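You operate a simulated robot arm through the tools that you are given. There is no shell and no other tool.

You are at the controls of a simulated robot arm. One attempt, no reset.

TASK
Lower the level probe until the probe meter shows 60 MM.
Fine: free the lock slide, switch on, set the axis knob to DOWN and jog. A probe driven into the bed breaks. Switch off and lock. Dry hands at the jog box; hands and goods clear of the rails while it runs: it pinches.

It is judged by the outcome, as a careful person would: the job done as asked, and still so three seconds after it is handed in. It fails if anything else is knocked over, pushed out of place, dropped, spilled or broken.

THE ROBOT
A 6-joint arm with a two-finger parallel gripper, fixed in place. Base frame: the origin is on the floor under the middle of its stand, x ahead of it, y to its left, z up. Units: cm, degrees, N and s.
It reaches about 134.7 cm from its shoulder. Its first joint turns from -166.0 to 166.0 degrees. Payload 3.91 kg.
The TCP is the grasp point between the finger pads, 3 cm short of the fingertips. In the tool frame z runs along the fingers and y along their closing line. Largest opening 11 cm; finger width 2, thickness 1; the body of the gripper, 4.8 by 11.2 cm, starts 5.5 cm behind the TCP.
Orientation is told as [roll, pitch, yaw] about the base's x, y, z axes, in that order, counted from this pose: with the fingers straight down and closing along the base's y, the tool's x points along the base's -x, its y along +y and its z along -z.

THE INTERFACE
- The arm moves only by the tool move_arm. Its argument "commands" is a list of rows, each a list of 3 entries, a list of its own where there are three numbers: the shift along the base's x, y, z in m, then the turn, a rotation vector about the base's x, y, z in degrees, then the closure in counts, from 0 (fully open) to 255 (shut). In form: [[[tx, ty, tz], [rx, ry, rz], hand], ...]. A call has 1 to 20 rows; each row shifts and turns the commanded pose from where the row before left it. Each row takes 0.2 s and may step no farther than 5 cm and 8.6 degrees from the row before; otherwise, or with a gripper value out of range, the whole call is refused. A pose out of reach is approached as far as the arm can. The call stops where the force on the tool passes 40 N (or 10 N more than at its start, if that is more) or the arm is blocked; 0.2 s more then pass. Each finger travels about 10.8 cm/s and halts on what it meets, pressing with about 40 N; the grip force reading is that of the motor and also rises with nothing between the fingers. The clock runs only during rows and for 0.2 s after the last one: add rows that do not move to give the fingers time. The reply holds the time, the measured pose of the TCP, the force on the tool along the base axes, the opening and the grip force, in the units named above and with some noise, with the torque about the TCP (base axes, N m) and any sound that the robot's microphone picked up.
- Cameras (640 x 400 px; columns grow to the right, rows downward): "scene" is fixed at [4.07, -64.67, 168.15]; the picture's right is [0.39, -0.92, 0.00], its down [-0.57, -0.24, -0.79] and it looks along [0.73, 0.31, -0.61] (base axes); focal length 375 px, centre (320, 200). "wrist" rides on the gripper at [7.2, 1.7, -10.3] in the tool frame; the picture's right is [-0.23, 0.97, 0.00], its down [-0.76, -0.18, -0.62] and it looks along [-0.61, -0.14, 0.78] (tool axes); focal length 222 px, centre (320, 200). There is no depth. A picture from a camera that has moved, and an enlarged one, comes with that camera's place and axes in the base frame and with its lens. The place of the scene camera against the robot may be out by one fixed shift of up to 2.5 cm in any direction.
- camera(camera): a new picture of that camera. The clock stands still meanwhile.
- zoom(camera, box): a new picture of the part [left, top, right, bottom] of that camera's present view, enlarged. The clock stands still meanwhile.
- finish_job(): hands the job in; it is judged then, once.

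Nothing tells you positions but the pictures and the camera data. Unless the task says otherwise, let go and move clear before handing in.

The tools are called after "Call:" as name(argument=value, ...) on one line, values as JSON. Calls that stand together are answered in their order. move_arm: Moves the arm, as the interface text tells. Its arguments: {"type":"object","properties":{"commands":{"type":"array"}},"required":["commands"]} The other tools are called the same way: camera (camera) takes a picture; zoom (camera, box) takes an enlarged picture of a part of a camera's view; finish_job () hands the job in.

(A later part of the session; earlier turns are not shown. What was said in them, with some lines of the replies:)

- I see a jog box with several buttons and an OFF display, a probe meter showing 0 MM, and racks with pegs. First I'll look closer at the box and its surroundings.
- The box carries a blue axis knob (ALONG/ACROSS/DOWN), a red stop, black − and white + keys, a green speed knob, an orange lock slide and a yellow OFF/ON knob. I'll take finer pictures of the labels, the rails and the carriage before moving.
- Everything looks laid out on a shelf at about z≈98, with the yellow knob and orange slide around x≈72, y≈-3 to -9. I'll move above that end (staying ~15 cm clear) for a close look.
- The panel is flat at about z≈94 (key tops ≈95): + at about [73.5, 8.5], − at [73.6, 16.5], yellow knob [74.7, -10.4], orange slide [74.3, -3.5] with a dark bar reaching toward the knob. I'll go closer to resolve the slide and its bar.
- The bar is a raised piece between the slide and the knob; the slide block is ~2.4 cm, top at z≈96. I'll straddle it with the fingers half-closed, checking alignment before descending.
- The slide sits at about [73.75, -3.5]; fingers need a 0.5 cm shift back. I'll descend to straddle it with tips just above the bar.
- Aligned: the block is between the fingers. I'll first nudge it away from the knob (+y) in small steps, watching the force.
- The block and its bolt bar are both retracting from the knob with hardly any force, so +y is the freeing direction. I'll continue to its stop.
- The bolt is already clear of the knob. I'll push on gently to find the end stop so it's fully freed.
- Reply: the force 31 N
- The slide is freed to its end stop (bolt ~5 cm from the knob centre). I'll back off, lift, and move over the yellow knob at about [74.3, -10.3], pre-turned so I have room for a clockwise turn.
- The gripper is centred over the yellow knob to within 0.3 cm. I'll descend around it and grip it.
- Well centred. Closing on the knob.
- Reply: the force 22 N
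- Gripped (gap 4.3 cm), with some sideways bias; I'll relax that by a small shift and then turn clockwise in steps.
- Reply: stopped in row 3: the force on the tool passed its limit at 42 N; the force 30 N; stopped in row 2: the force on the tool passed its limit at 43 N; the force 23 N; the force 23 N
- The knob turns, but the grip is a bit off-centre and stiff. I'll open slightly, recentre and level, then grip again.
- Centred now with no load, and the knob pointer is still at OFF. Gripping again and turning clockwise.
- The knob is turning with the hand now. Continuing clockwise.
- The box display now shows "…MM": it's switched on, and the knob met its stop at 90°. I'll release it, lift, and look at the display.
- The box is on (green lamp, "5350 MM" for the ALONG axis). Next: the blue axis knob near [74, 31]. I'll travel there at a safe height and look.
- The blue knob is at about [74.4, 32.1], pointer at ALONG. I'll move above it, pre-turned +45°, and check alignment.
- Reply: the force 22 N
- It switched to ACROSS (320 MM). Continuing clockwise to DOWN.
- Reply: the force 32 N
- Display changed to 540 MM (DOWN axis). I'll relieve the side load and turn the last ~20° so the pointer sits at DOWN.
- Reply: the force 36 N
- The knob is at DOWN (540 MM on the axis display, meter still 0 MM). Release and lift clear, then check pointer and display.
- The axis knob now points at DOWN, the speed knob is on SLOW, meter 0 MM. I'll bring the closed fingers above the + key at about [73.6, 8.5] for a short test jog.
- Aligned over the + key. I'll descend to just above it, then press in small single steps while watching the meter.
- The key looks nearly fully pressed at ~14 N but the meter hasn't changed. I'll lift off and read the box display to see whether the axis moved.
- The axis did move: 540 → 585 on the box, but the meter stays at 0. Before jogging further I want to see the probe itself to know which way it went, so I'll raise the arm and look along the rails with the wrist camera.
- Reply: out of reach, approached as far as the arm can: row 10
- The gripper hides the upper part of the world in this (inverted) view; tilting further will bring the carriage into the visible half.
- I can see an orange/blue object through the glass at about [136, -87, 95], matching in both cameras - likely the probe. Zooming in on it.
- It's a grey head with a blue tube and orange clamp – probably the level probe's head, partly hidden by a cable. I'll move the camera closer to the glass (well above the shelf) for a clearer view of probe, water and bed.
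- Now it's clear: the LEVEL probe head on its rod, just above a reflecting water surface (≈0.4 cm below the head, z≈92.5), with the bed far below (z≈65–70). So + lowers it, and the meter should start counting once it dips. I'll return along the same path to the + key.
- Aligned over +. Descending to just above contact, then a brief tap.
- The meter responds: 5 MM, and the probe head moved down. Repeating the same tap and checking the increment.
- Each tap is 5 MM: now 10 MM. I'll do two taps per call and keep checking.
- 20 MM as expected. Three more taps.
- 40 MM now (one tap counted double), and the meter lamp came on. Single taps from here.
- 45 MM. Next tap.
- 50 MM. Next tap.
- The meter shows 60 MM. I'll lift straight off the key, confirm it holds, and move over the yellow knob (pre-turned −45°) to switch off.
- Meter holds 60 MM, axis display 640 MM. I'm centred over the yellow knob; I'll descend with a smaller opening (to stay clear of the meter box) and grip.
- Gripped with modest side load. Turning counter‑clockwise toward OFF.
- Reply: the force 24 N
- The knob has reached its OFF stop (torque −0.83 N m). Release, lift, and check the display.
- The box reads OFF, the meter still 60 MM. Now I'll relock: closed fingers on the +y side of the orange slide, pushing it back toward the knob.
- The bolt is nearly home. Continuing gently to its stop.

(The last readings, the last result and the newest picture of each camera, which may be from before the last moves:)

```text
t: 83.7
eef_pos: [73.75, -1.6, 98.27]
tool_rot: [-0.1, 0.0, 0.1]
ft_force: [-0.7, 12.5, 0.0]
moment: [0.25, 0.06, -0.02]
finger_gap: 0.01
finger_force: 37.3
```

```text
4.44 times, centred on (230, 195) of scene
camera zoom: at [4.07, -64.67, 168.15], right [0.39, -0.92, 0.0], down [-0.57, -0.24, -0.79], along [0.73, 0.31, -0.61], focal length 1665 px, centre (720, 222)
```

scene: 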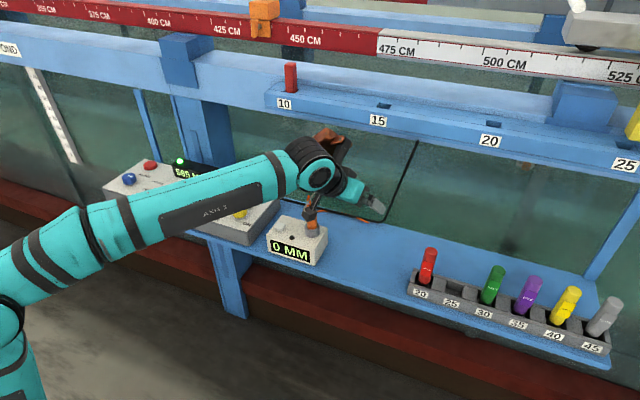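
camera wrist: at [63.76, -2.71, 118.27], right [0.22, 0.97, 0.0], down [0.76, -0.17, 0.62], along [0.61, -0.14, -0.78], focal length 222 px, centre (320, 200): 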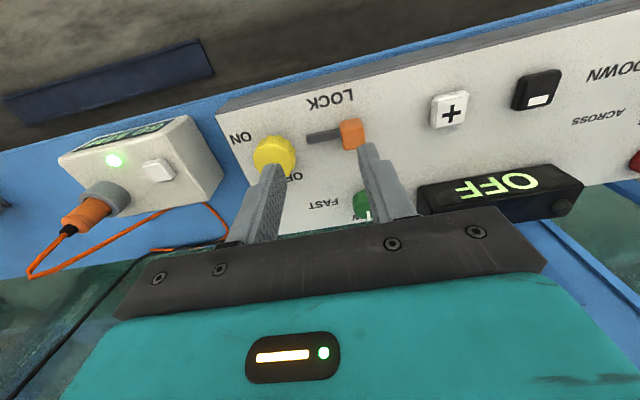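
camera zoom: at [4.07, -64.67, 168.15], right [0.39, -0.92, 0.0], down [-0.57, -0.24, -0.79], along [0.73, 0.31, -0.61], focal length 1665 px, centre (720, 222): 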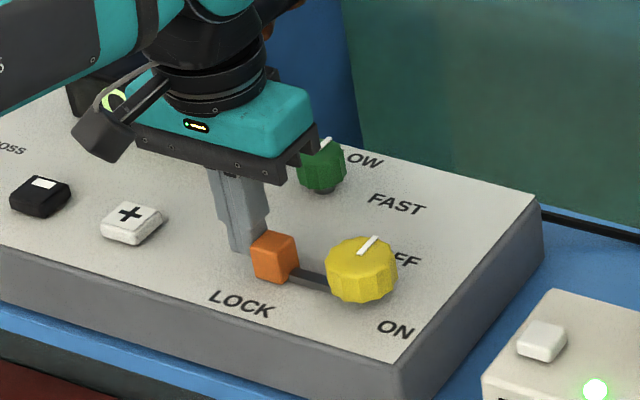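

The slide hit its lock stop (12.5 N). I'll back off, lift clear, retreat to about the starting pose, and check the final state.

Call:
move_arm(commands=[[[0, 0.006, 0], [0, 0, 0], 255], [[0, 0.006, 0], [0, 0, 0], 255], [[0, 0, 0.03], [0, 0, 0], 255], [[0, 0, 0.04], [0, 0, 0], 255], [[0, 0, 0.04], [0, 0, 0], 255], [[-0.02, 0.02, 0.03], [0, 0, 0], 255], [[-0.025, 0.03, 0.025], [0, 0, 0], 255], [[-0.03, 0.03, 0.02], [0, 0, 0], 200], [[-0.03, 0.03, 0.02], [0, 0, 0], 100], [[-0.03, 0.03, 0.02], [0, 0, 0], 0], [[-0.03, 0.03, 0.02], [0, 0, 0], 0], [[0, 0, 0], [0, 0, 0], 0]])

Call:
camera(camera="scene")

Call:
zoom(camera="scene", box=[90, 130, 330, 280])

Call:
zoom(camera="scene", box=[195, 170, 275, 220])

Call:
zoom(camera="scene", box=[490, 135, 590, 215])

```text
t: 86.3
eef_pos: [57.21, 16.64, 122.84]
tool_rot: [-0.1, -0.1, 0.1]
ft_force: [0.2, -0.4, 0.2]
moment: [0.01, 0.02, 0.02]
finger_gap: 11.0
finger_force: 0.0
```

```text
taken
```

scene: 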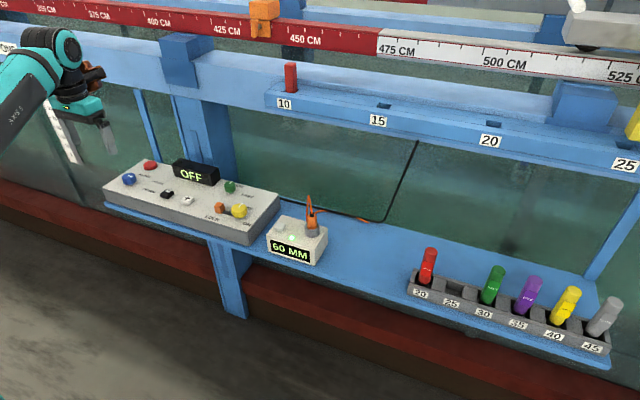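

```text
2.67 times, centred on (210, 205) of scene
camera zoom: at [4.07, -64.67, 168.15], right [0.39, -0.92, 0.0], down [-0.57, -0.24, -0.79], along [0.73, 0.31, -0.61], focal length 999 px, centre (613, 187)
```

zoom: 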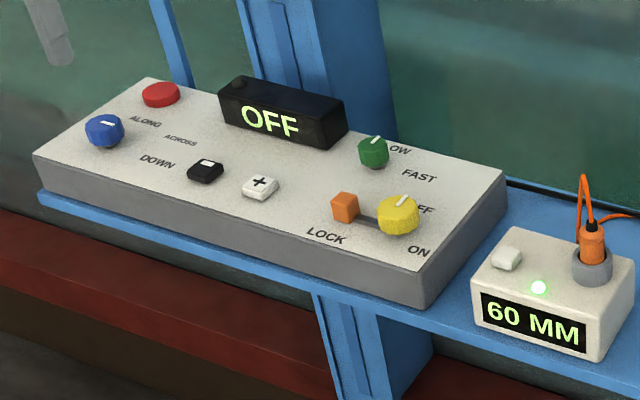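

```text
8.00 times, centred on (235, 195) of scene
camera zoom: at [4.07, -64.67, 168.15], right [0.39, -0.92, 0.0], down [-0.57, -0.24, -0.79], along [0.73, 0.31, -0.61], focal length 2997 px, centre (1000, 240)
```

zoom: 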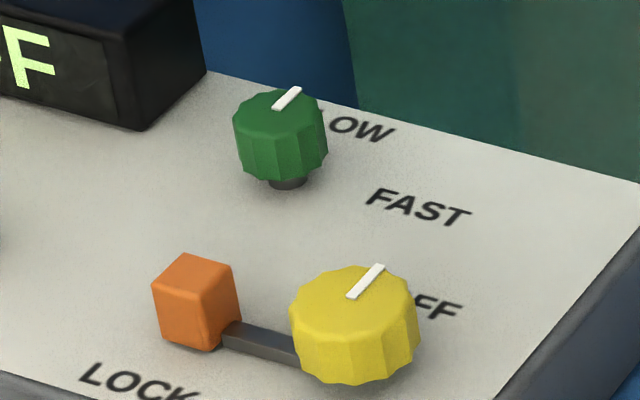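

```text
5.00 times, centred on (540, 175) of scene
camera zoom: at [4.07, -64.67, 168.15], right [0.39, -0.92, 0.0], down [-0.57, -0.24, -0.79], along [0.73, 0.31, -0.61], focal length 1873 px, centre (-780, 325)
```

zoom: 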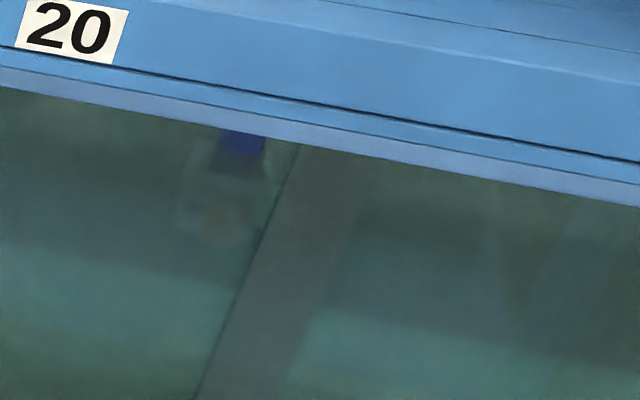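

The meter reads 60 MM with its lamp on, and the box is off with the slide back at LOCK exactly as it started. Nothing else has moved and the arm is clear, so I'm handing in.

Call:
finish_job()

```text
The job is handed in.
```

The probe meter shows 60 MM, and I've handed the job in. I don't have the judge's result.

- **Jogging:** I freed the lock slide, switched on, set the axis knob to DOWN and left the speed on SLOW. I lowered the probe with the + key, mostly in 5 MM taps.
- **Probe and bed:** my first press of the + key moved the axis 45 mm before the meter reacted. I then stopped and checked with the camera that the probe was just above the water. By my estimate the bed is roughly 20 cm below the water surface, so the probe should be well clear of it.
- **Shut-down:** the box is switched off and reads OFF, and the slide is pushed back to its LOCK stop. The axis knob is still set to DOWN. The meter still read 60 MM after the arm had moved clear.

I saw nothing knocked over or moved out of place.
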